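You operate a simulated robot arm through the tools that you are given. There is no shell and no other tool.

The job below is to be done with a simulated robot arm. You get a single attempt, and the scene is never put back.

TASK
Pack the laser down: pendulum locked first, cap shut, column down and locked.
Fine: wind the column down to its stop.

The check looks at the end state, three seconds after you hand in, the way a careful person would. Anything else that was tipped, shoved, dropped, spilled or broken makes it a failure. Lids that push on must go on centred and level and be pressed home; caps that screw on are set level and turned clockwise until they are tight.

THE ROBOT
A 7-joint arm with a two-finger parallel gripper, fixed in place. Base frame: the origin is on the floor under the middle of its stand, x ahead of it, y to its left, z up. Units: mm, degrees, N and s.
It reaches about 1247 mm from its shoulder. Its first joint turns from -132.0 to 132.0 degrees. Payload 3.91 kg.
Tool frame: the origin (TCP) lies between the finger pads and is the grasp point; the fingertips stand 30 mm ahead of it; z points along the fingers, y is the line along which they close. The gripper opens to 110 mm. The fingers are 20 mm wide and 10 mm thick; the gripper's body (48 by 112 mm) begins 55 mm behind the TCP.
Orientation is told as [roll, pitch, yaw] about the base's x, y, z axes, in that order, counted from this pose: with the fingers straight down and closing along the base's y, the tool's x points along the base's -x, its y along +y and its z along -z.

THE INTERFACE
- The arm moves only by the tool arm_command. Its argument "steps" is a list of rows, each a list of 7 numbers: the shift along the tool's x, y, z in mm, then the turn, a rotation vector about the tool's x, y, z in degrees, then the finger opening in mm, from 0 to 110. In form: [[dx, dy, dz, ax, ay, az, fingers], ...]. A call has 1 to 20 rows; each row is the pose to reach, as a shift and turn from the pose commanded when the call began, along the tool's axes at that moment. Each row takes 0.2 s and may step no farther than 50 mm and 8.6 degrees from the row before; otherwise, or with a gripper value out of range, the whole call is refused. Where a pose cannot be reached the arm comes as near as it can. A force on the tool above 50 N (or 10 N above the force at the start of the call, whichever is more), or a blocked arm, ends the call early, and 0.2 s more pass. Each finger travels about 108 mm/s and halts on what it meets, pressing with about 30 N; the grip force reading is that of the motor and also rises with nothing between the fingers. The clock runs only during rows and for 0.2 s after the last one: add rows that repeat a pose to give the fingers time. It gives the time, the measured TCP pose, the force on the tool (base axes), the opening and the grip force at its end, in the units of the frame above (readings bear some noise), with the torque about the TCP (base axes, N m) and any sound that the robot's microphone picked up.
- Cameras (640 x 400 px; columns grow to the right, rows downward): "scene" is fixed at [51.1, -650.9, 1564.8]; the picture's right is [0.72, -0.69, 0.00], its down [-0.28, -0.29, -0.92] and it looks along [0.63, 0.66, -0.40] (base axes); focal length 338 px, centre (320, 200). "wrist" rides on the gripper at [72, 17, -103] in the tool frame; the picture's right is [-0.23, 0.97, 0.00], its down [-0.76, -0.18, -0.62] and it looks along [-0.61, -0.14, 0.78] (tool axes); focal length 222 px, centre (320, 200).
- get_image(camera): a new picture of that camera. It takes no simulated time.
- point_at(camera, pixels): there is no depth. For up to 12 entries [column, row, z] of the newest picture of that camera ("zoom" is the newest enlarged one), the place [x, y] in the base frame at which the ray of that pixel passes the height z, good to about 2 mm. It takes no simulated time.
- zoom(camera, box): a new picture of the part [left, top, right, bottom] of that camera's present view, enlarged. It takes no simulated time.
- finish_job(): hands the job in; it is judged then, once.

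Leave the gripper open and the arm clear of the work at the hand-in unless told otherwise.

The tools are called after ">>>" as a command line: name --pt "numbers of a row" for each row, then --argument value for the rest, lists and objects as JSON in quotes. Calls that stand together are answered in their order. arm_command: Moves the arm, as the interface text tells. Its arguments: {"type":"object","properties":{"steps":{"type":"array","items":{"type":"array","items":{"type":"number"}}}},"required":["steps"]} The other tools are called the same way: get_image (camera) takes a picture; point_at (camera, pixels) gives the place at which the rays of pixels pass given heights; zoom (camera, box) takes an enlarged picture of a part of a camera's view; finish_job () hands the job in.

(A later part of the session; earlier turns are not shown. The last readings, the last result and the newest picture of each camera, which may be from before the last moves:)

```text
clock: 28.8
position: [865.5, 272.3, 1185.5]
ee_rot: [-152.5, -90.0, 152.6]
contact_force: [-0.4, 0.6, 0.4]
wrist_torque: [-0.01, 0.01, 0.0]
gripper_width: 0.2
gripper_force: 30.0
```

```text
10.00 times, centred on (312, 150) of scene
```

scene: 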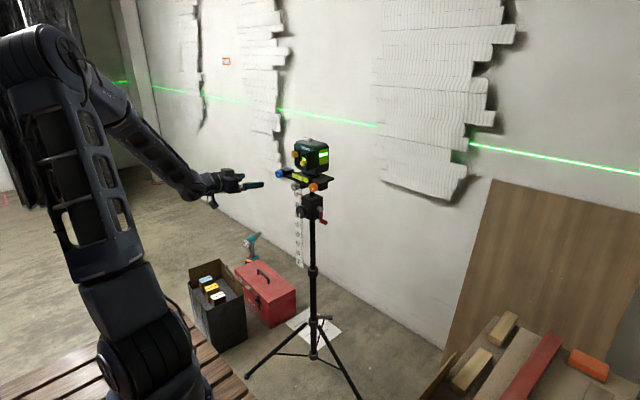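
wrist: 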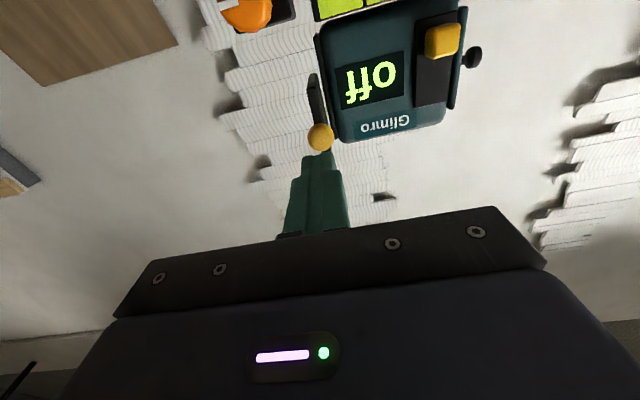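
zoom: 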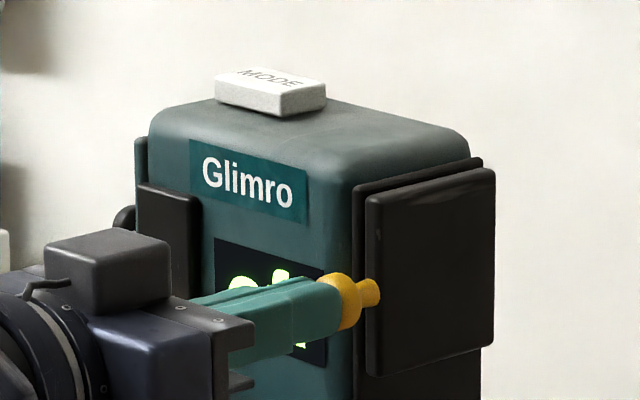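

By parallax, with the shutter standing about 10 mm outside the window plate, it is still about 2 mm short of being centred on the window. I'll creep on and watch for the stop.

>>> arm_command --pt "0 0 1 0 0 0 0" --pt "0 0 2 0 0 0 0" --pt "0 0 3 0 0 0 0" --pt "0 0 3 0 0 0 0"

>>> zoom --camera "scene" --box '[285, 130, 340, 170]'

```text
clock: 29.8
position: [868.1, 272.5, 1184.4]
ee_rot: [-130.8, -90.0, 130.6]
contact_force: [-2.3, -1.0, 0.1]
wrist_torque: [0.02, -0.01, 0.0]
gripper_width: 0.0
gripper_force: 30.2
```

```text
10.00 times, centred on (312, 150) of scene
```

zoom: 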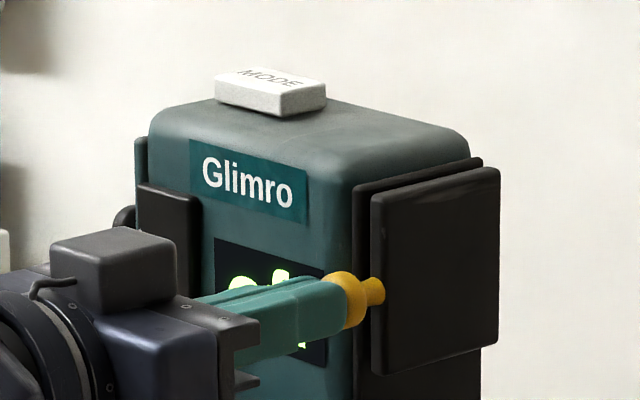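

A -2.3 N reading suggests the stop is starting to push back. I'll add a couple more millimetres to confirm.

>>> arm_command --pt "0 0 1 0 0 0 0" --pt "0 0 2 0 0 0 0" --pt "0 0 2 0 0 0 0"

>>> zoom --camera "scene" --box '[285, 130, 340, 170]'

```text
clock: 30.6
position: [868.8, 272.4, 1184.6]
ee_rot: [-152.4, -90.0, 152.4]
contact_force: [-10.3, -3.8, 0.0]
wrist_torque: [-0.02, 0.03, -0.13]
gripper_width: 0.0
gripper_force: 30.2
```

```text
10.00 times, centred on (312, 150) of scene
```

zoom: 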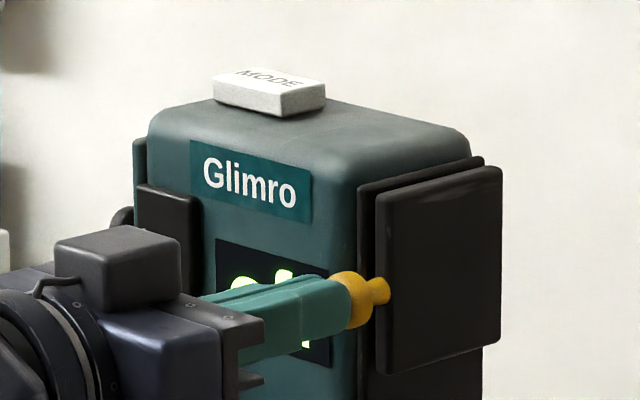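

The stop is confirmed at about -10 N, and the head yielded very slightly in yaw. I'll back straight off now and check that everything returns.

>>> arm_command --pt "0 0 -4 0 0 0 0" --pt "0 0 -12 0 0 0 0" --pt "0 0 -40 0 0 0 0" --pt "0 0 -80 0 0 0 0" --pt "0 0 -120 0 0 0 0" --pt "0 0 -160 0 0 0 0" --pt "0 0 -160 0 0 0 0"

>>> zoom --camera "scene" --box '[285, 130, 340, 170]'

>>> get_image --camera "wrist"

>>> zoom --camera "scene" --box '[260, 130, 360, 240]'

```text
clock: 32.2
position: [711.3, 272.6, 1185.3]
ee_rot: [-83.5, -90.0, 83.5]
contact_force: [0.1, 0.3, -0.8]
wrist_torque: [0.0, 0.01, 0.0]
gripper_width: 0.0
gripper_force: 29.9
```

```text
10.00 times, centred on (312, 150) of scene
```

zoom: 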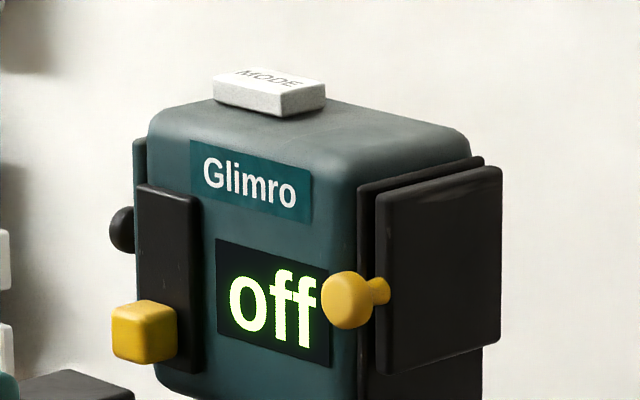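

```text
taken
```

wrist: 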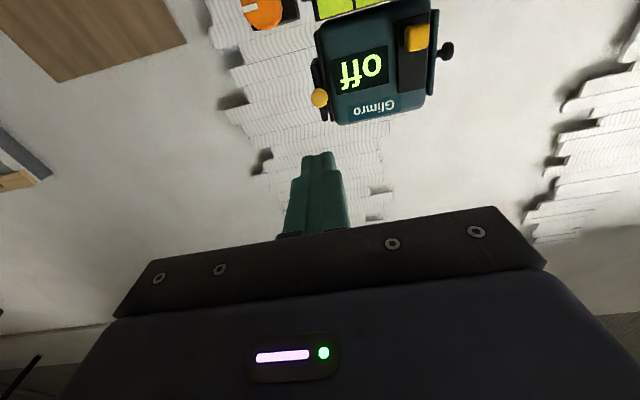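

```text
3.64 times, centred on (310, 185) of scene
```

zoom: 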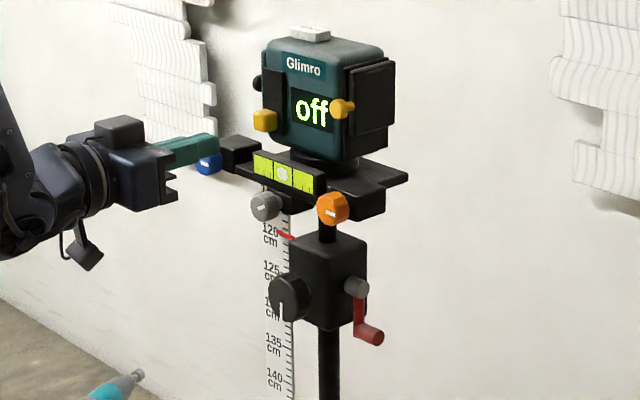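

The shutter stayed shut and the tripod looks unmoved. I'll repeat the very first zoom box to compare knob positions exactly.

>>> zoom --camera "scene" --box '[270, 160, 340, 204]'

>>> zoom --camera "scene" --box '[280, 185, 345, 228]'

>>> zoom --camera "scene" --box '[270, 125, 340, 175]'

```text
9.09 times, centred on (305, 182) of scene
```

zoom: 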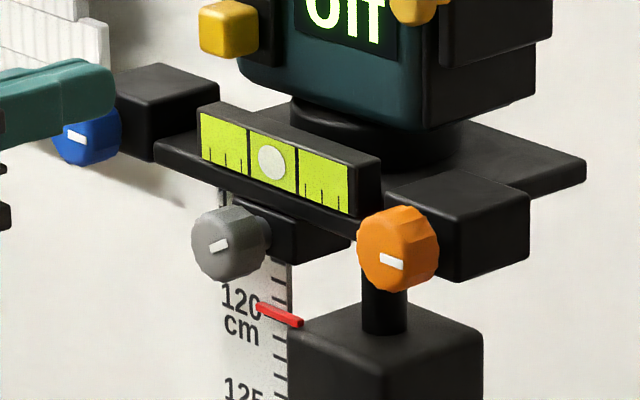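

```text
9.30 times, centred on (312, 206) of scene
```

zoom: 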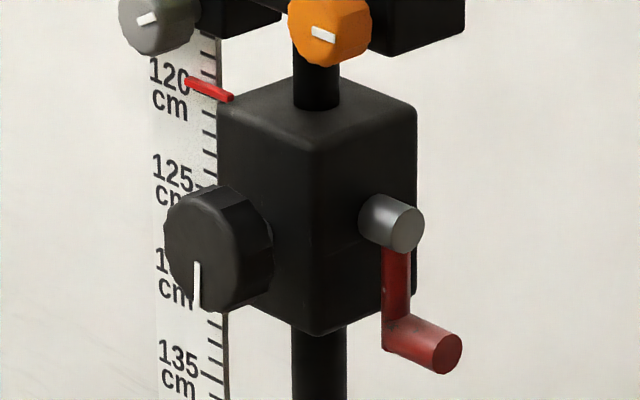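

```text
8.00 times, centred on (305, 150) of scene
```

zoom: 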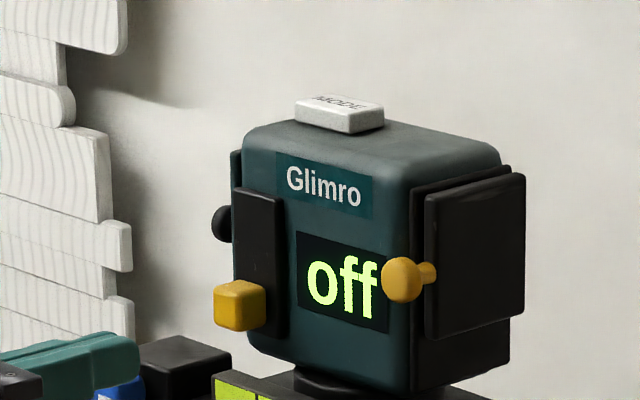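

Comparing with the start, the tripod and housing haven't moved. The grey knob's white mark is different, though: it was level before and now tilts up to the right. The head's slight yaw has turned its pan knob, so I should undo that. I'll drop down in front for a closer look at the grey knob and the lock knob.

>>> arm_command --pt "30 18 -15 0 0 0 20" --pt "60 37 -30 0 0 0 40" --pt "90 55 -45 0 0 0 60" --pt "120 73 -60 0 0 0 60" --pt "120 73 -60 0 0 0 60"

>>> get_image --camera "wrist"

>>> zoom --camera "scene" --box '[285, 175, 325, 200]'

```text
clock: 33.4
position: [650.0, 344.9, 1066.1]
ee_rot: [179.6, -89.9, -179.6]
contact_force: [1.1, 0.2, -0.5]
wrist_torque: [-0.02, -0.02, 0.04]
gripper_width: 60.2
gripper_force: 0.0
```

```text
taken
```

wrist: 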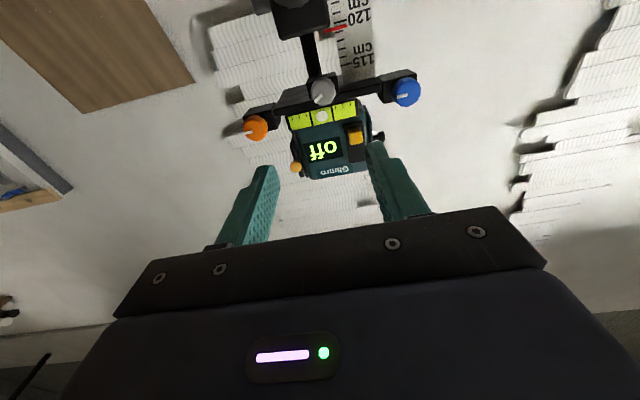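

```text
16.00 times, centred on (305, 188) of scene
```

zoom: 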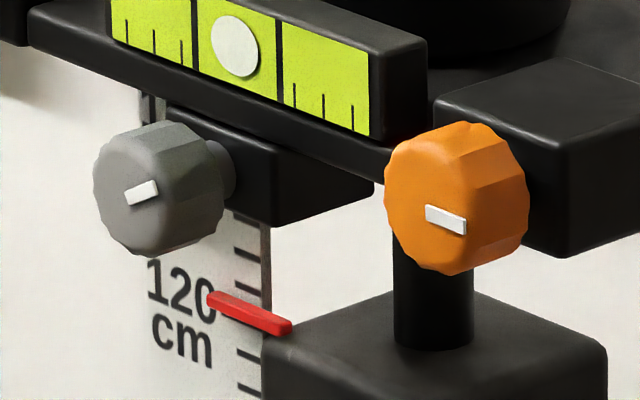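

>>> zoom --camera "wrist" --box '[230, 60, 430, 180]'

>>> zoom --camera "wrist" --box '[240, 0, 400, 110]'

```text
3.20 times, centred on (330, 120) of wrist
```

zoom: 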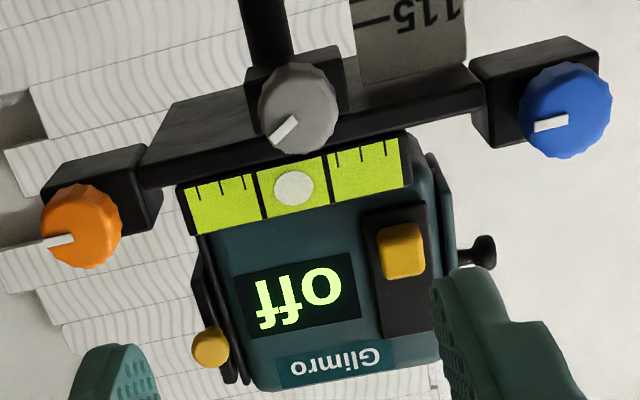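

```text
3.64 times, centred on (320, 55) of wrist
```

zoom: 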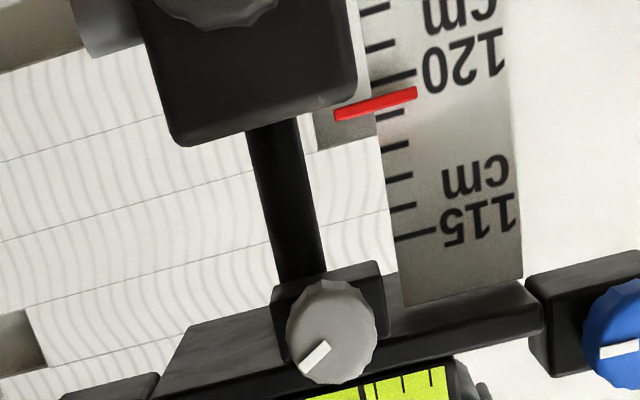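

The grey mark sits about 30° counter-clockwise of level, as seen from the front; the orange and blue marks are still level. The grey knob is near (866, 352, 1061) and about 34 mm across. I'll approach it with the fingers open 60 mm on either side, stop short at TCP x = 800, and look again.

>>> arm_command --pt "1 2 38 0 0 0 60" --pt "3 3 76 0 0 0 60" --pt "4 5 114 0 0 0 60" --pt "5 6 148 0 0 0 60" --pt "5 6 148 0 0 0 60"

>>> get_image --camera "wrist"

>>> zoom --camera "wrist" --box '[220, 60, 420, 190]'

>>> zoom --camera "scene" --box '[260, 160, 330, 215]'

```text
clock: 34.6
position: [799.8, 351.4, 1060.5]
ee_rot: [-75.6, -89.9, 75.6]
contact_force: [-0.4, 0.2, 0.4]
wrist_torque: [0.0, 0.03, -0.03]
gripper_width: 59.8
gripper_force: 0.1
```

```text
taken
```

wrist: 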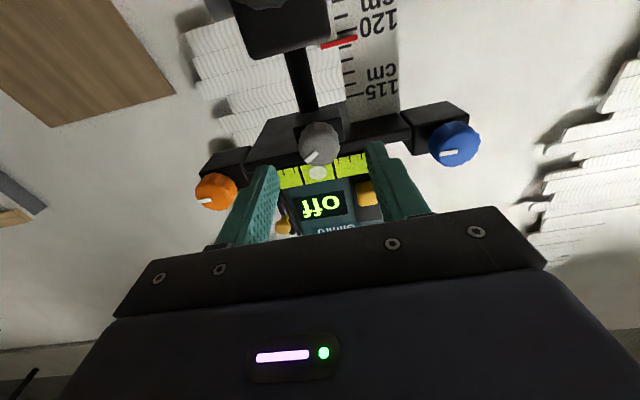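

```text
3.08 times, centred on (320, 125) of wrist
```

zoom: 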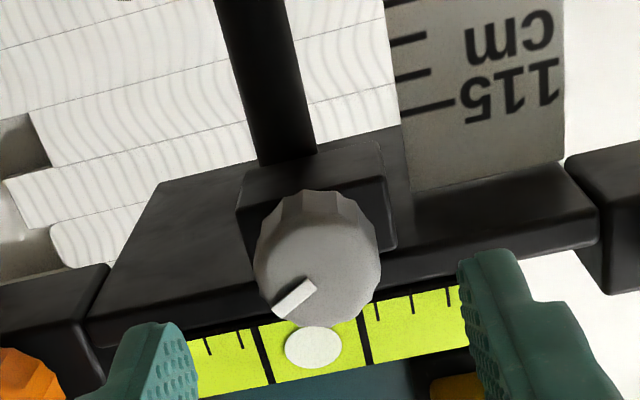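

```text
7.27 times, centred on (295, 188) of scene
```

zoom: 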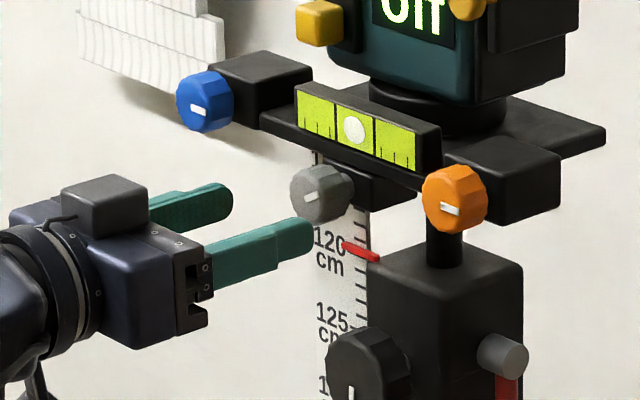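

The knob is centred at y ≈ 350.5, z ≈ 1061.5, with its front face near x = 858 and the block behind it at about x = 892. I'll move 46 mm ahead so the tips straddle the knob at x ≈ 876, then look before closing.

>>> arm_command --pt "0 -1 16 0 0 0 60" --pt "-1 -1 31 0 0 0 60" --pt "-1 -1 46 0 0 0 60" --pt "-1 -1 46 0 0 0 60"

>>> zoom --camera "wrist" --box '[220, 90, 420, 220]'

>>> zoom --camera "scene" --box '[260, 160, 330, 215]'

```text
clock: 35.6
position: [844.8, 350.3, 1061.1]
ee_rot: [-90.6, -90.0, 90.7]
contact_force: [0.1, -0.6, 0.1]
wrist_torque: [-0.01, -0.01, -0.05]
gripper_width: 60.0
gripper_force: 0.1
```

```text
3.08 times, centred on (320, 155) of wrist
```

zoom: 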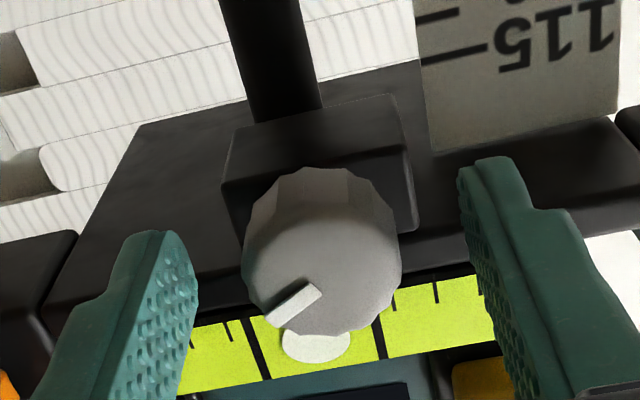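

```text
7.27 times, centred on (295, 188) of scene
```

zoom: 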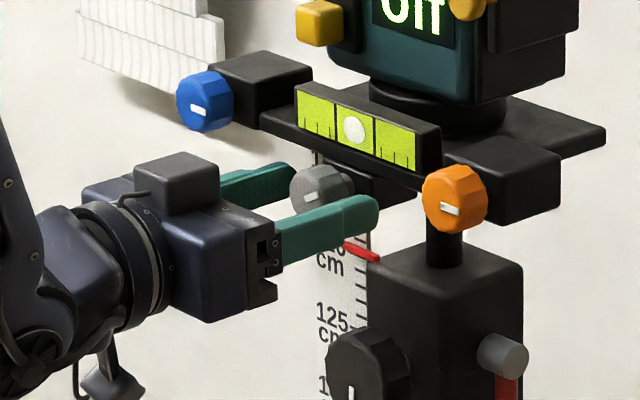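

The fingers straddle the knob evenly. I'll close them gradually until both pads touch.

>>> arm_command --pt "0 0 0 0 0 0 46" --pt "0 0 0 0 0 0 40" --pt "0 0 0 0 0 0 36" --pt "0 0 0 0 0 0 34" --pt "0 0 0 0 0 0 33" --pt "0 0 0 0 0 0 32"

>>> zoom --camera "wrist" --box '[220, 90, 420, 220]'

```text
clock: 37.0
position: [844.5, 348.9, 1061.3]
ee_rot: [-105.6, -90.0, 105.8]
contact_force: [0.2, 0.6, 0.1]
wrist_torque: [0.0, 0.01, -0.02]
gripper_width: 32.1
gripper_force: 0.1
```

```text
3.08 times, centred on (320, 155) of wrist
```

zoom: 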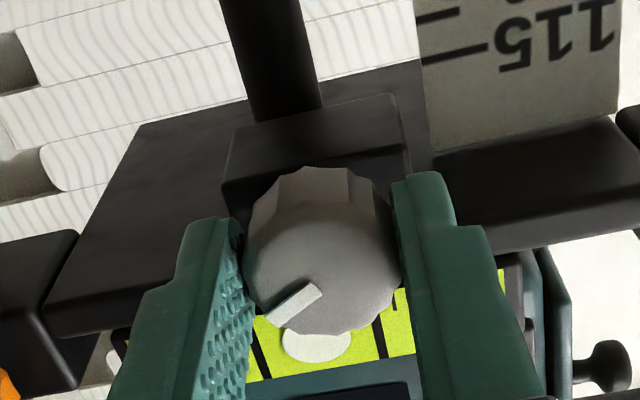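

There's no grip force yet at 32 mm, so I'll close further in small steps.

>>> arm_command --pt "0 0 0 0 0 0 31" --pt "0 0 0 0 0 0 30" --pt "0 0 0 0 0 0 29" --pt "0 0 0 0 0 0 28"

>>> zoom --camera "wrist" --box '[220, 90, 420, 220]'

```text
clock: 38.0
position: [843.8, 349.7, 1061.7]
ee_rot: [-107.8, -90.0, 108.0]
contact_force: [1.7, 2.2, 1.5]
wrist_torque: [0.0, 0.04, 0.1]
gripper_width: 31.2
gripper_force: 45.0
```

```text
3.08 times, centred on (320, 155) of wrist
```

zoom: 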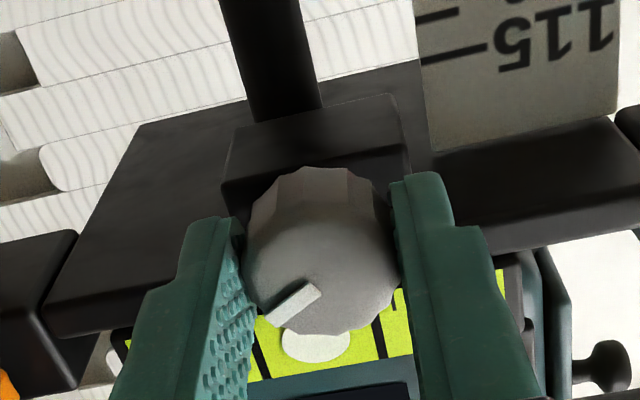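

It's gripped at 31.2 mm with a balanced force. I'll turn clockwise as seen from the front (+tool z) by 15° first and check which way the mark moves.

>>> arm_command --pt "0 0 0 0 0 4 28" --pt "0 0 0 0 0 8 28" --pt "0 0 0 0 0 12 28" --pt "0 0 0 0 0 15 28"

>>> zoom --camera "wrist" --box '[220, 90, 420, 220]'

>>> zoom --camera "scene" --box '[285, 130, 340, 170]'

```text
clock: 39.0
position: [844.6, 350.7, 1061.0]
ee_rot: [90.1, -75.0, -90.0]
contact_force: [8.7, 8.2, -0.3]
wrist_torque: [-0.03, -0.37, 0.13]
gripper_width: 31.5
gripper_force: 45.3
```

```text
3.08 times, centred on (320, 155) of wrist
```

zoom: 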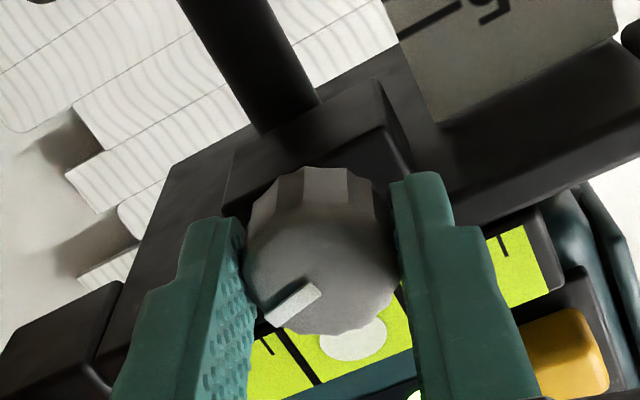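

```text
10.00 times, centred on (312, 150) of scene
```

zoom: 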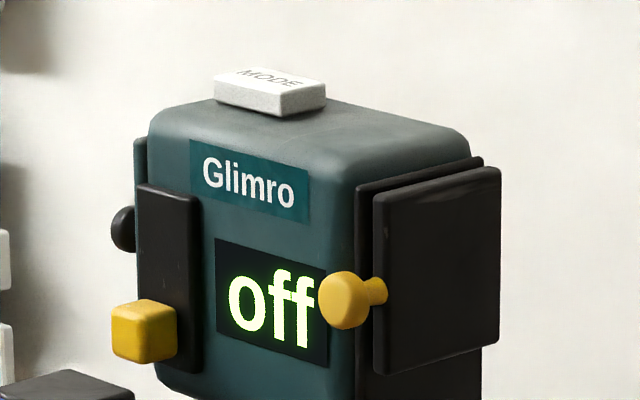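

The mark follows the grip and the head is yawing back. By ray geometry about 6° remains, so I'll turn 6° more, release and compare.

>>> arm_command --pt "0 0 0 0 0 3 28" --pt "0 0 0 0 0 6 28" --pt "0 0 0 0 0 6 28"

>>> arm_command --pt "0 0 0 0 0 0 34" --pt "0 0 0 0 0 0 44" --pt "0 0 0 0 0 0 60" --pt "0 0 -20 0 0 0 60" --pt "0 0 -50 0 0 0 60" --pt "0 0 -90 0 0 0 60" --pt "0 0 -130 0 0 0 60" --pt "0 0 -130 0 0 0 60"

>>> zoom --camera "scene" --box '[270, 160, 340, 204]'

>>> zoom --camera "scene" --box '[285, 175, 325, 200]'

>>> zoom --camera "wrist" --box '[200, 60, 440, 200]'

```text
clock: 39.8
position: [845.4, 350.7, 1061.2]
ee_rot: [90.0, -69.0, -89.8]
contact_force: [9.0, 12.1, 1.9]
wrist_torque: [-0.01, 0.35, 0.42]
gripper_width: 31.0
gripper_force: 45.0
```

```text
clock: 41.6
position: [714.1, 351.0, 1062.1]
ee_rot: [90.1, -69.0, -89.9]
contact_force: [0.2, 0.8, 0.7]
wrist_torque: [-0.01, 0.01, 0.03]
gripper_width: 59.9
gripper_force: 0.1
```

```text
9.09 times, centred on (305, 182) of scene
```

zoom: 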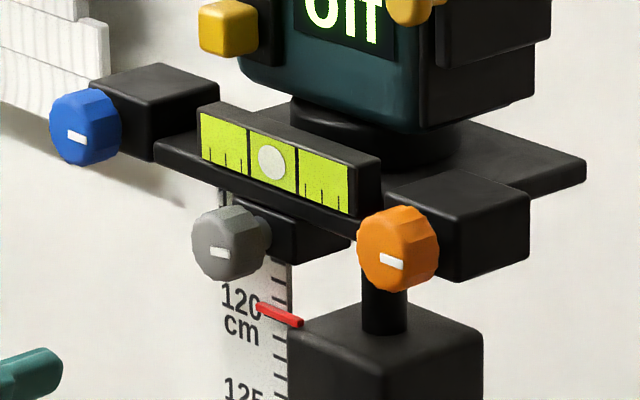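

```text
16.00 times, centred on (305, 188) of scene
```

zoom: 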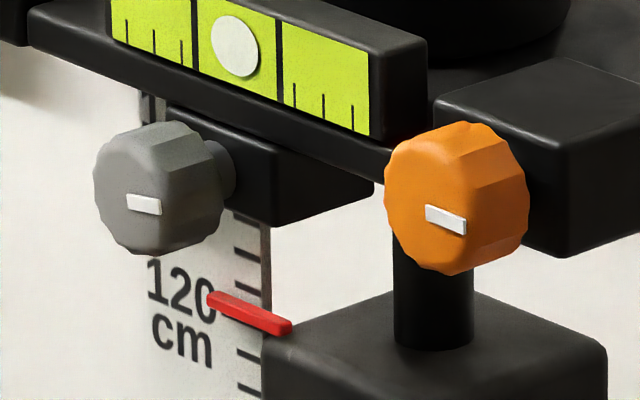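

```text
2.67 times, centred on (320, 130) of wrist
```

zoom: 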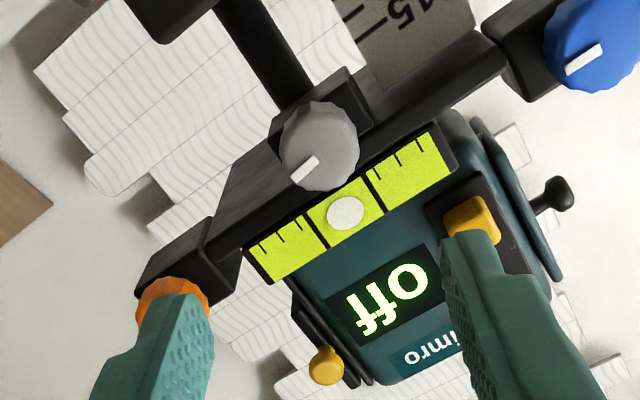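

The grey mark is now nearly parallel with the orange and blue marks. I'll magnify it to judge any remaining error.

>>> zoom --camera "scene" --box '[288, 181, 302, 190]'

>>> zoom --camera "scene" --box '[307, 182, 321, 191]'

>>> zoom --camera "scene" --box '[272, 170, 286, 179]'

>>> zoom --camera "scene" --box '[270, 125, 340, 175]'

```text
16.00 times, centred on (295, 186) of scene
```

zoom: 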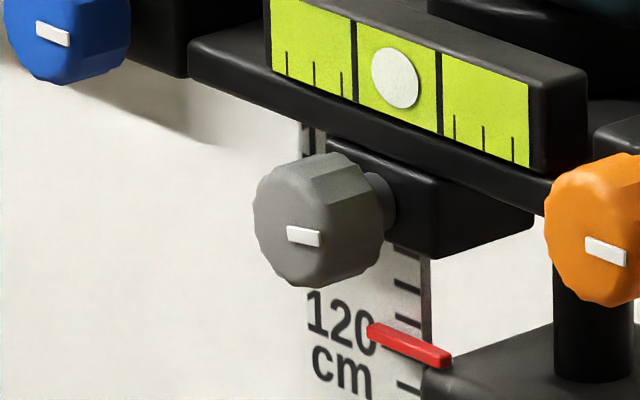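

```text
16.00 times, centred on (314, 186) of scene
```

zoom: 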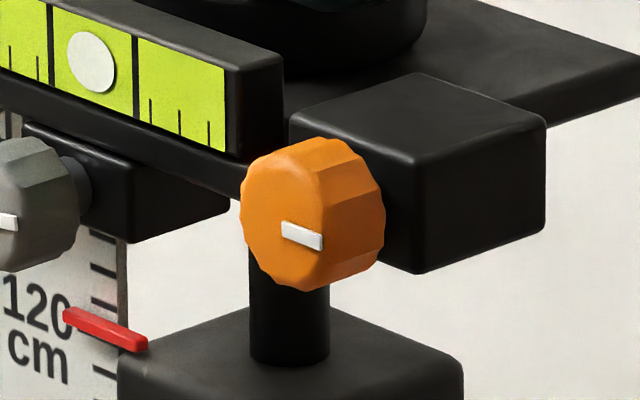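

```text
16.00 times, centred on (279, 174) of scene
```

zoom: 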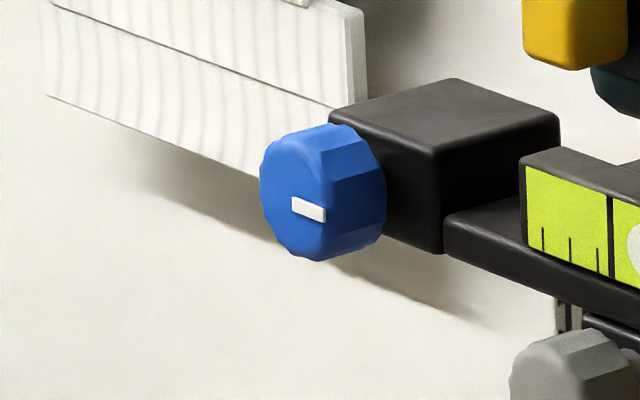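

```text
8.00 times, centred on (305, 150) of scene
```

zoom: 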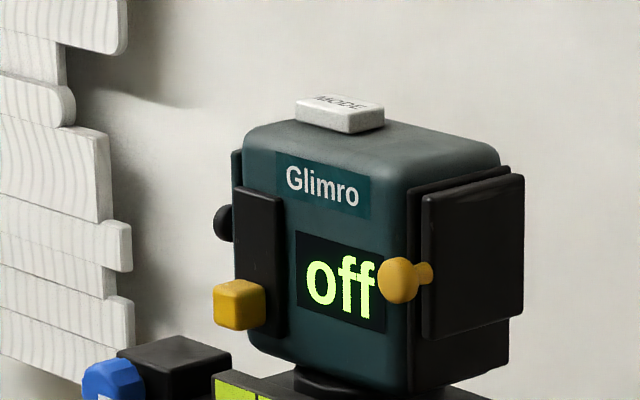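

The grey mark still looks a few degrees counter-clockwise of its start. I'll repeat the first head zoom, same box, to compare the head's yaw against the opening picture. There, the label's right edge was at about x = 305 and the MODE button spanned 205 to 327.

>>> zoom --camera "scene" --box '[285, 130, 340, 165]'

>>> zoom --camera "scene" --box '[275, 130, 340, 175]'

```text
11.43 times, centred on (312, 148) of scene
```

zoom: 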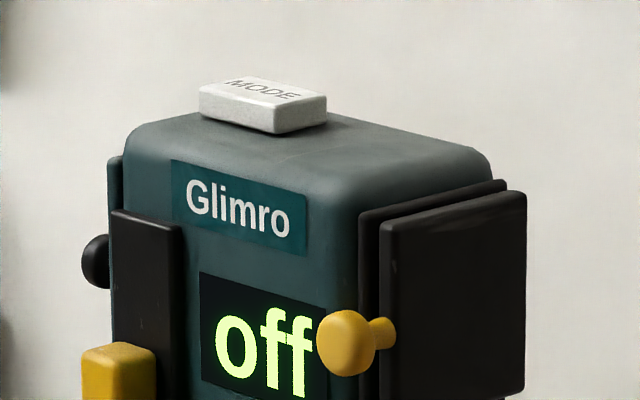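

```text
8.89 times, centred on (308, 152) of scene
```

zoom: 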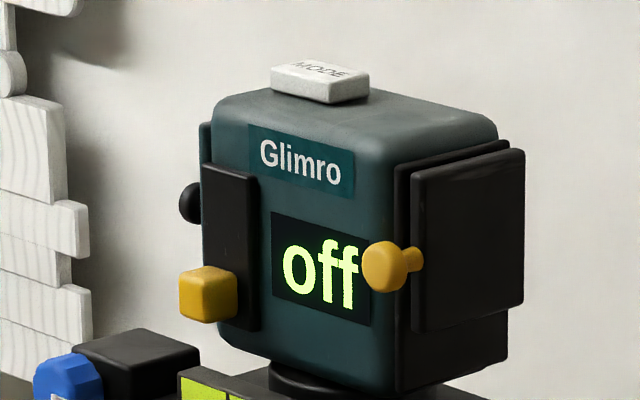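

The head is within about 1 px of its starting yaw and the grey mark is about 5° off. I'll regrip once more, this time centred on its true axis at z ≈ 1066 with zero roll, to trim the last few degrees. First I'll roll back to level.

>>> arm_command --pt "0 0 0 0 0 -7 48" --pt "0 0 0 0 0 -14 48" --pt "0 0 0 0 0 -21 48" --pt "0 0 0 0 0 -21 48"

```text
clock: 42.6
position: [713.7, 349.6, 1062.5]
ee_rot: [-91.0, -89.9, 90.9]
contact_force: [-0.9, 0.3, 0.2]
wrist_torque: [0.01, 0.03, -0.01]
gripper_width: 48.0
gripper_force: 0.1
```

Level again. I'll approach the grey knob at z = 1066 with a 48 mm opening.

>>> arm_command --pt "-2 0.5 40 0 0 0 48" --pt "-4 0.7 80 0 0 0 48" --pt "-4 0.7 105 0 0 0 48" --pt "-4 0.7 120 0 0 0 48" --pt "-4 0.7 131 0 0 0 48" --pt "-4 0.7 131 0 0 0 48"

>>> zoom --camera "wrist" --box '[220, 90, 420, 220]'

```text
clock: 44.0
position: [846.7, 349.7, 1064.6]
ee_rot: [-100.8, -90.0, 100.8]
contact_force: [-0.8, 0.2, -0.3]
wrist_torque: [-0.04, 0.01, 0.0]
gripper_width: 47.9
gripper_force: 0.1
```

```text
3.08 times, centred on (320, 155) of wrist
```

zoom: 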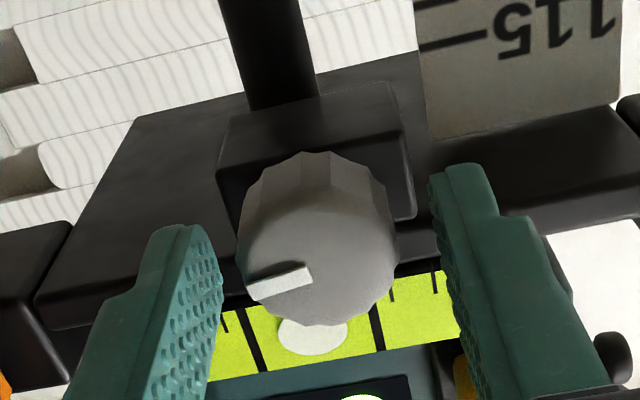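

The mark is about 5° counter-clockwise of level. I'll close on the knob and turn 6° clockwise.

>>> arm_command --pt "0 0 0 0 0 0 40" --pt "0 0 0 0 0 0 36" --pt "0 0 0 0 0 0 34" --pt "0 0 0 0 0 0 33" --pt "0 0 0 0 0 0 32" --pt "0 0 0 0 0 0 31" --pt "0 0 0 0 0 0 30" --pt "0 0 0 0 0 0 29"

>>> arm_command --pt "0 0 0 0 0 2 29" --pt "0 0 0 0 0 4 29" --pt "0 0 0 0 0 6 29" --pt "0 0 0 0 0 6 29"

>>> arm_command --pt "0 0 0 0 0 0 34" --pt "0 0 0 0 0 0 42" --pt "0 0 0 0 0 0 50" --pt "0 0 -20 0 0 0 50" --pt "0 0 -50 0 0 0 50" --pt "0 0 -90 0 0 -2 50" --pt "0 0 -130 0 0 -6 50" --pt "0 0 -130 0 0 -6 50"

>>> zoom --camera "scene" --box '[270, 160, 340, 204]'

>>> zoom --camera "scene" --box '[285, 175, 325, 200]'

>>> zoom --camera "scene" --box '[275, 130, 340, 175]'

```text
clock: 45.8
position: [846.0, 348.9, 1065.8]
ee_rot: [-102.4, -90.0, 102.4]
contact_force: [0.1, -1.4, -0.2]
wrist_torque: [0.01, 0.03, -0.04]
gripper_width: 31.1
gripper_force: 45.0
```

```text
clock: 46.8
position: [844.3, 350.0, 1065.3]
ee_rot: [89.7, -84.0, -89.7]
contact_force: [-5.7, -8.4, -2.1]
wrist_torque: [0.0, 0.3, -0.21]
gripper_width: 31.4
gripper_force: 45.6
```

```text
clock: 48.6
position: [715.7, 351.3, 1066.0]
ee_rot: [-113.4, -90.0, 113.4]
contact_force: [1.0, -0.2, -0.7]
wrist_torque: [0.0, 0.02, 0.03]
gripper_width: 50.2
gripper_force: 0.1
```

```text
9.09 times, centred on (305, 182) of scene
```

zoom: 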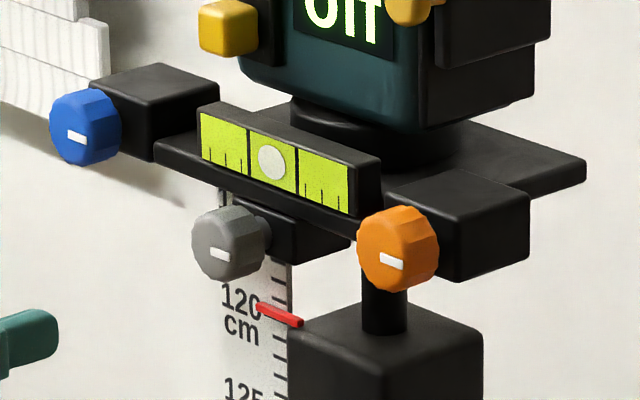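

```text
16.00 times, centred on (305, 188) of scene
```

zoom: 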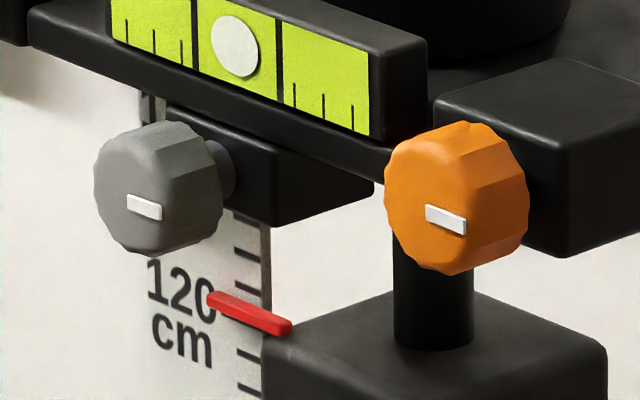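

```text
8.89 times, centred on (308, 152) of scene
```

zoom: 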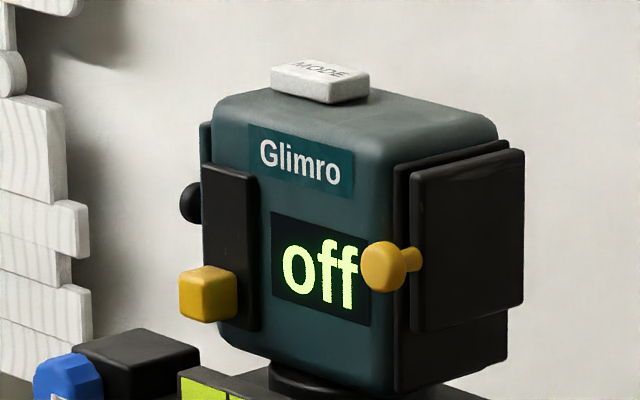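

The grey mark now matches its start and the head is back in line, with the shutter still shut and centred. Next is the column: I'll drop down and look squarely at the lock knob on the housing.

>>> arm_command --pt "28 0 -18 0 0 0 60" --pt "56 0 -36 0 0 0 70" --pt "84 0 -54 0 0 0 80" --pt "110 0 -70 0 0 0 90" --pt "110 0 -70 0 0 0 90"

>>> get_image --camera "wrist"

>>> zoom --camera "wrist" --box '[230, 50, 400, 170]'

>>> zoom --camera "scene" --box '[285, 190, 345, 230]'

```text
clock: 49.8
position: [645.3, 349.4, 955.0]
ee_rot: [-157.7, -90.0, 157.7]
contact_force: [-0.3, -0.8, -0.2]
wrist_torque: [-0.01, 0.02, -0.01]
gripper_width: 90.0
gripper_force: 0.0
```

```text
taken
```

wrist: 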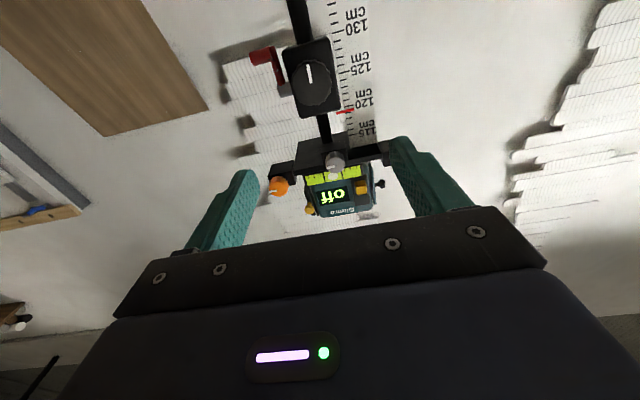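

```text
3.33 times, centred on (315, 110) of wrist
```

zoom: 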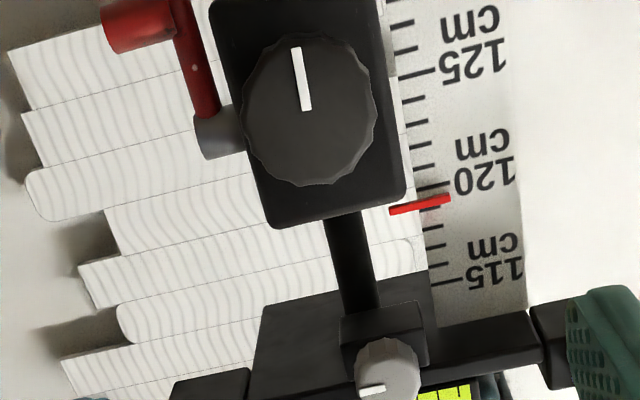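

```text
10.00 times, centred on (315, 210) of scene
```

zoom: 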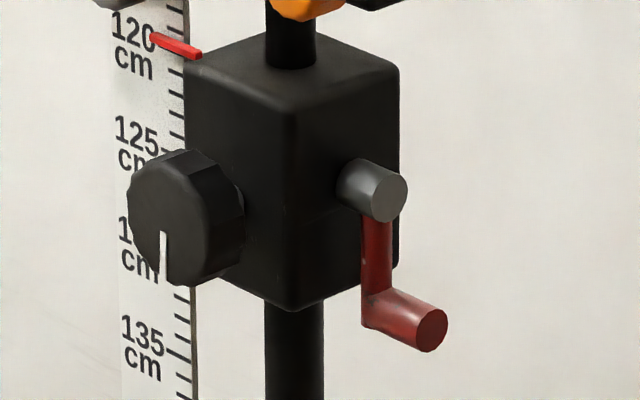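

The lock knob is about 52 mm across, centred near (880, 341.5, 945). Its white mark points straight down. The pointer reads about 119.7 cm. I'll approach it with the fingers open 74 mm, stopping at TCP x = 810 first.

>>> arm_command --pt "3 -2 40 0 0 0 74" --pt "6 -5 80 0 0 0 74" --pt "9 -7 120 0 0 0 74" --pt "10 -8 165 0 0 0 74" --pt "10 -8 165 0 0 0 74"

>>> zoom --camera "wrist" --box '[220, 60, 420, 200]'

>>> zoom --camera "scene" --box '[265, 180, 345, 235]'

```text
clock: 51.0
position: [811.0, 341.1, 945.1]
ee_rot: [-61.2, -90.0, 61.3]
contact_force: [0.9, -0.1, -0.7]
wrist_torque: [0.03, -0.01, 0.0]
gripper_width: 74.0
gripper_force: 0.0
```

```text
2.86 times, centred on (320, 130) of wrist
```

zoom: 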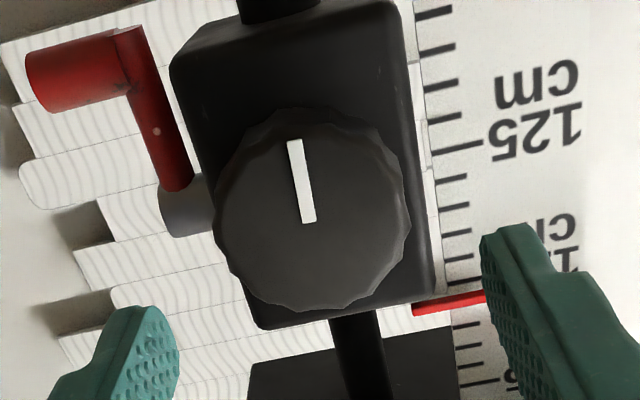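

```text
7.27 times, centred on (305, 208) of scene
```

zoom: 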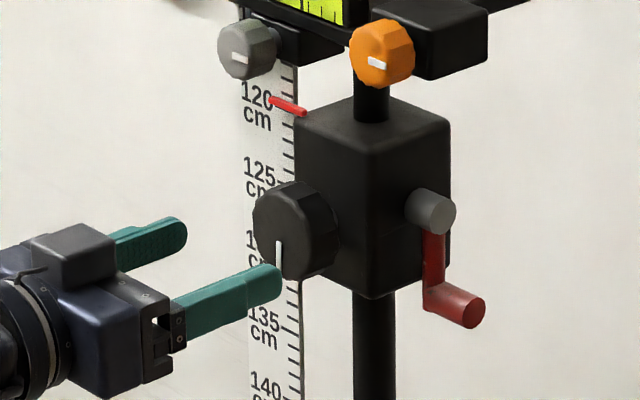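

The knob centre refines to (880, 340, 944) and its diameter to about 54 mm. I'll move ahead so the tips straddle it at x ≈ 897.

>>> arm_command --pt "0.5 -0.5 20 0 0 0 74" --pt "1 -1 38 0 0 0 74" --pt "1 -1 48 0 0 0 74" --pt "1 -1 56 0 0 0 74" --pt "1 -1 56 0 0 0 74"

>>> zoom --camera "wrist" --box '[200, 60, 440, 220]'

>>> zoom --camera "scene" --box '[265, 180, 345, 235]'

```text
clock: 52.2
position: [866.3, 341.5, 944.4]
ee_rot: [-83.5, -90.1, 83.6]
contact_force: [-0.3, 0.4, -0.2]
wrist_torque: [0.03, -0.02, 0.04]
gripper_width: 74.0
gripper_force: 0.1
```

```text
2.50 times, centred on (320, 140) of wrist
```

zoom: 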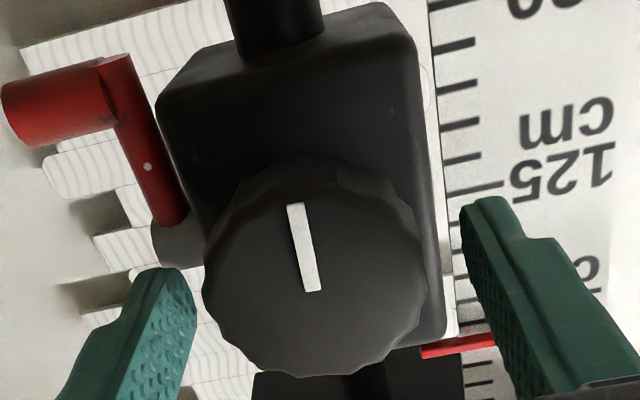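

```text
7.27 times, centred on (305, 208) of scene
```

zoom: 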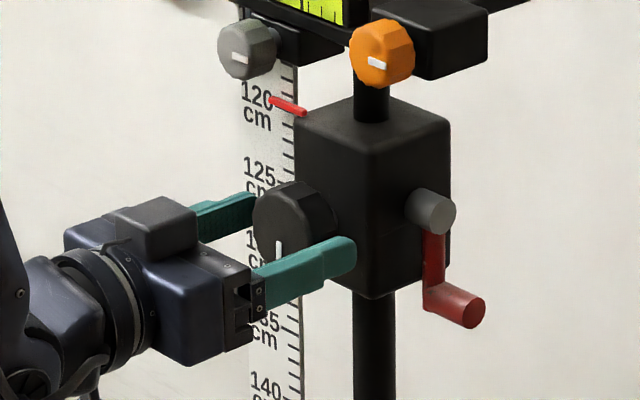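

The fingers straddle the lock knob evenly. I'll close in small steps until both pads grip.

>>> arm_command --pt "0 0 0 0 0 0 64" --pt "0 0 0 0 0 0 58" --pt "0 0 0 0 0 0 56" --pt "0 0 0 0 0 0 54" --pt "0 0 0 0 0 0 53" --pt "0 0 0 0 0 0 52" --pt "0 0 0 0 0 0 51" --pt "0 0 0 0 0 0 50"

>>> zoom --camera "wrist" --box '[200, 60, 440, 220]'

```text
clock: 54.0
position: [865.0, 339.3, 945.3]
ee_rot: [-81.4, -89.9, 81.4]
contact_force: [-2.8, -13.3, -0.2]
wrist_torque: [0.03, 0.0, -0.48]
gripper_width: 56.7
gripper_force: 6.8
```

```text
2.50 times, centred on (320, 140) of wrist
```

zoom: 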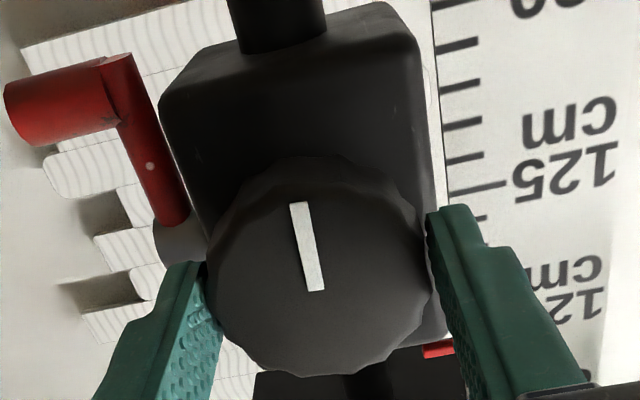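

The -y finger is taking more load (-13 N), so the knob sits slightly to -y of me. I'll shift 1 mm at a time toward -y to centre before gripping fully.

>>> arm_command --pt "0 -0.7 0 0 0 0 54" --pt "0 -1.4 0 0 0 0 53" --pt "0 -1.4 0 0 0 0 52" --pt "0 -1.4 0 0 0 0 50"

```text
clock: 55.0
position: [866.2, 340.4, 944.3]
ee_rot: [179.2, -90.0, -179.1]
contact_force: [5.3, -3.6, 1.0]
wrist_torque: [0.01, -0.02, -0.09]
gripper_width: 55.2
gripper_force: 45.2
```

It's gripped firmly at 55.2 mm. I'll first feel whether it is already tight by trying a few degrees clockwise (+tool z) and reading the torque about x.

>>> arm_command --pt "0 0 0 0 0 2 50" --pt "0 0 0 0 0 4 50" --pt "0 0 0 0 0 5 50" --pt "0 0 0 0 0 5 50"

>>> zoom --camera "wrist" --box '[200, 60, 440, 220]'

```text
clock: 56.0
position: [864.1, 339.6, 944.4]
ee_rot: [90.1, -84.9, -89.8]
contact_force: [-4.0, -7.3, 2.7]
wrist_torque: [0.07, -0.24, -0.32]
gripper_width: 55.1
gripper_force: 44.6
```

```text
2.50 times, centred on (320, 140) of wrist
```

zoom: 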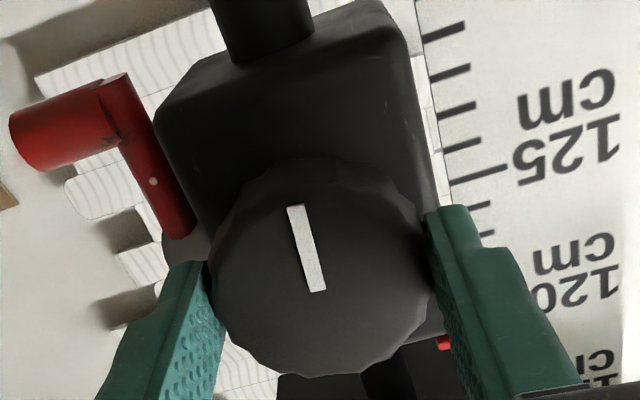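

The knob turned freely with only 0.07 N·m, so the lock isn't tight now and clockwise has room to go. I'll turn it back to its starting angle and release. The crank comes first, since the column can be wound while the lock is loose.

>>> arm_command --pt "0 0 0 0 0 -3 50" --pt "0 0 0 0 0 -5 50" --pt "0 0 0 0 0 -5 50"

>>> arm_command --pt "0 0 0 0 0 0 60" --pt "0 0 0 0 0 0 72" --pt "0 0 -25 0 0 0 74" --pt "0 0 -65 0 0 0 74" --pt "0 0 -110 0 0 0 74" --pt "0 0 -155 0 0 0 74" --pt "0 0 -200 0 0 0 74" --pt "0 0 -200 0 0 0 74"

>>> get_image --camera "wrist"

>>> get_image --camera "scene"

```text
clock: 56.8
position: [866.3, 339.3, 943.0]
ee_rot: [-62.1, -89.9, 62.2]
contact_force: [-12.0, -5.5, -2.1]
wrist_torque: [-0.06, 0.43, 0.02]
gripper_width: 55.2
gripper_force: 44.7
```

```text
clock: 58.6
position: [666.6, 340.3, 944.1]
ee_rot: [-150.7, -89.9, 150.8]
contact_force: [-0.3, -0.6, -1.6]
wrist_torque: [-0.01, 0.02, 0.0]
gripper_width: 74.1
gripper_force: 0.1
```

```text
taken
```

wrist: 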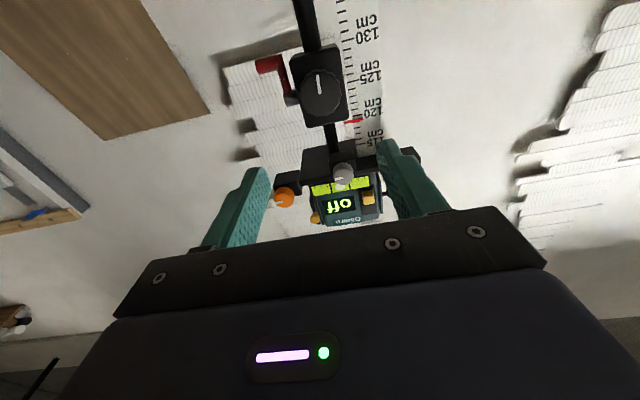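

```text
taken
```

scene: 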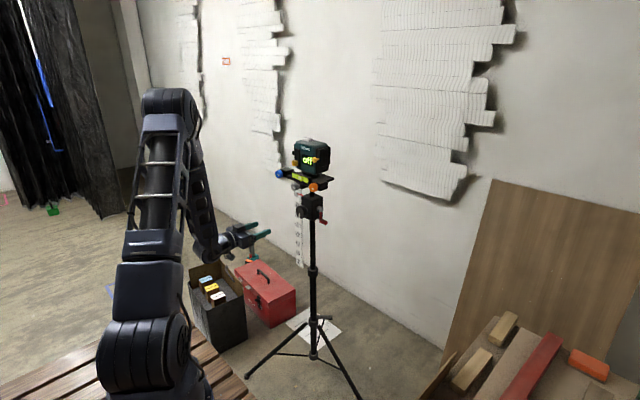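

Next is the crank, which I'll drive from the -y side with the gripper pointing +y. To avoid the earlier joint trouble I'll go through the fingers-down orientation: first retreat, raise and pitch down to (650, 120, 1150).

>>> arm_command --pt "-18.7 -20 -1.5 0 8.18 0 74" --pt "-37.5 -40 -3 0 16.36 0 74" --pt "-56.2 -60 -4.6 0 24.5 0 74" --pt "-74.9 -80 -6.2 0 32.7 0 74" --pt "-93.6 -100 -7.7 0 40.9 0 74" --pt "-112.4 -120 -9.3 0 49.1 0 74" --pt "-131.1 -140 -10.8 0 57.3 0 74" --pt "-149.8 -160 -12.4 0 65.5 0 74" --pt "-168.5 -180 -13.9 0 73.6 0 74" --pt "-187.3 -200 -15.5 0 81.8 0 74" --pt "-206 -220 -17 0 90 0 74" --pt "-206 -220 -17 0 90 0 74"

```text
clock: 61.4
position: [626.9, 167.5, 1150.9]
ee_rot: [-0.1, -0.1, 5.6]
contact_force: [-1.1, -0.2, 1.0]
wrist_torque: [-0.04, -0.04, -0.05]
gripper_width: 74.0
gripper_force: 0.1
stopped in row 12: the arm was blocked; the commanded pose is now the measured one
```

The arm was blocked slightly short, with some joint at its limit. I'll look at its posture.

>>> get_image --camera "scene"

>>> get_image --camera "wrist"

```text
taken
```

scene: 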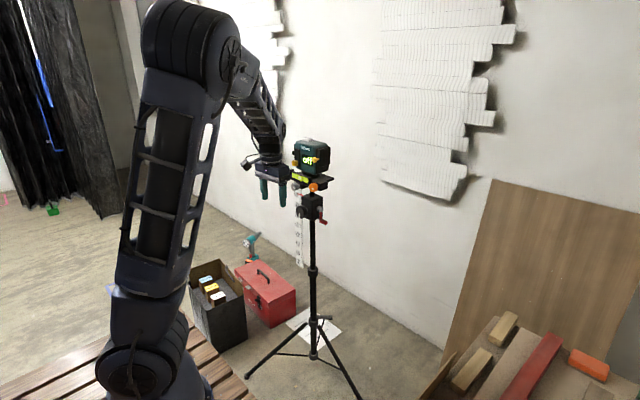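

```text
taken
```

wrist: 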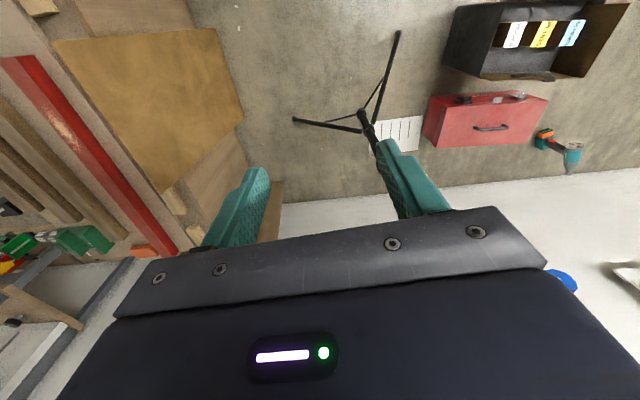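

The gripper is free in open space. The yaw had already drifted positive, which is the way I want to turn. I'll rise and yaw +84° with fingers down, toward (750, -50, 1250).

>>> arm_command --pt "-9.2 -20.7 -9.1 0 0 -7.67 74" --pt "-18.4 -41.4 -18.2 0 0 -15.3 74" --pt "-27.6 -62.2 -27.3 0 0 -23 74" --pt "-36.8 -82.9 -36.4 0 0 -30.7 74" --pt "-46 -103.6 -45.5 0 0 -38.4 74" --pt "-55.2 -124.3 -54.5 0 0 -46 74" --pt "-64.4 -145 -63.6 0 0 -53.7 74" --pt "-73.6 -165.7 -72.7 0 0 -61.4 74" --pt "-82.8 -186.5 -81.8 0 0 -69 74" --pt "-92 -207.2 -90.9 0 0 -76.7 74" --pt "-101.2 -227.9 -100 0 0 -84.4 74" --pt "-101.2 -227.9 -100 0 0 -84.4 74"

```text
clock: 64.0
position: [586.8, 69.6, 1207.8]
ee_rot: [0.3, -0.9, 86.6]
contact_force: [-1.0, 0.9, -0.3]
wrist_torque: [0.01, -0.03, -0.01]
gripper_width: 74.1
gripper_force: 0.0
out of reach, approached as far as the arm can: row 8, 9, 10, 11, 12
```

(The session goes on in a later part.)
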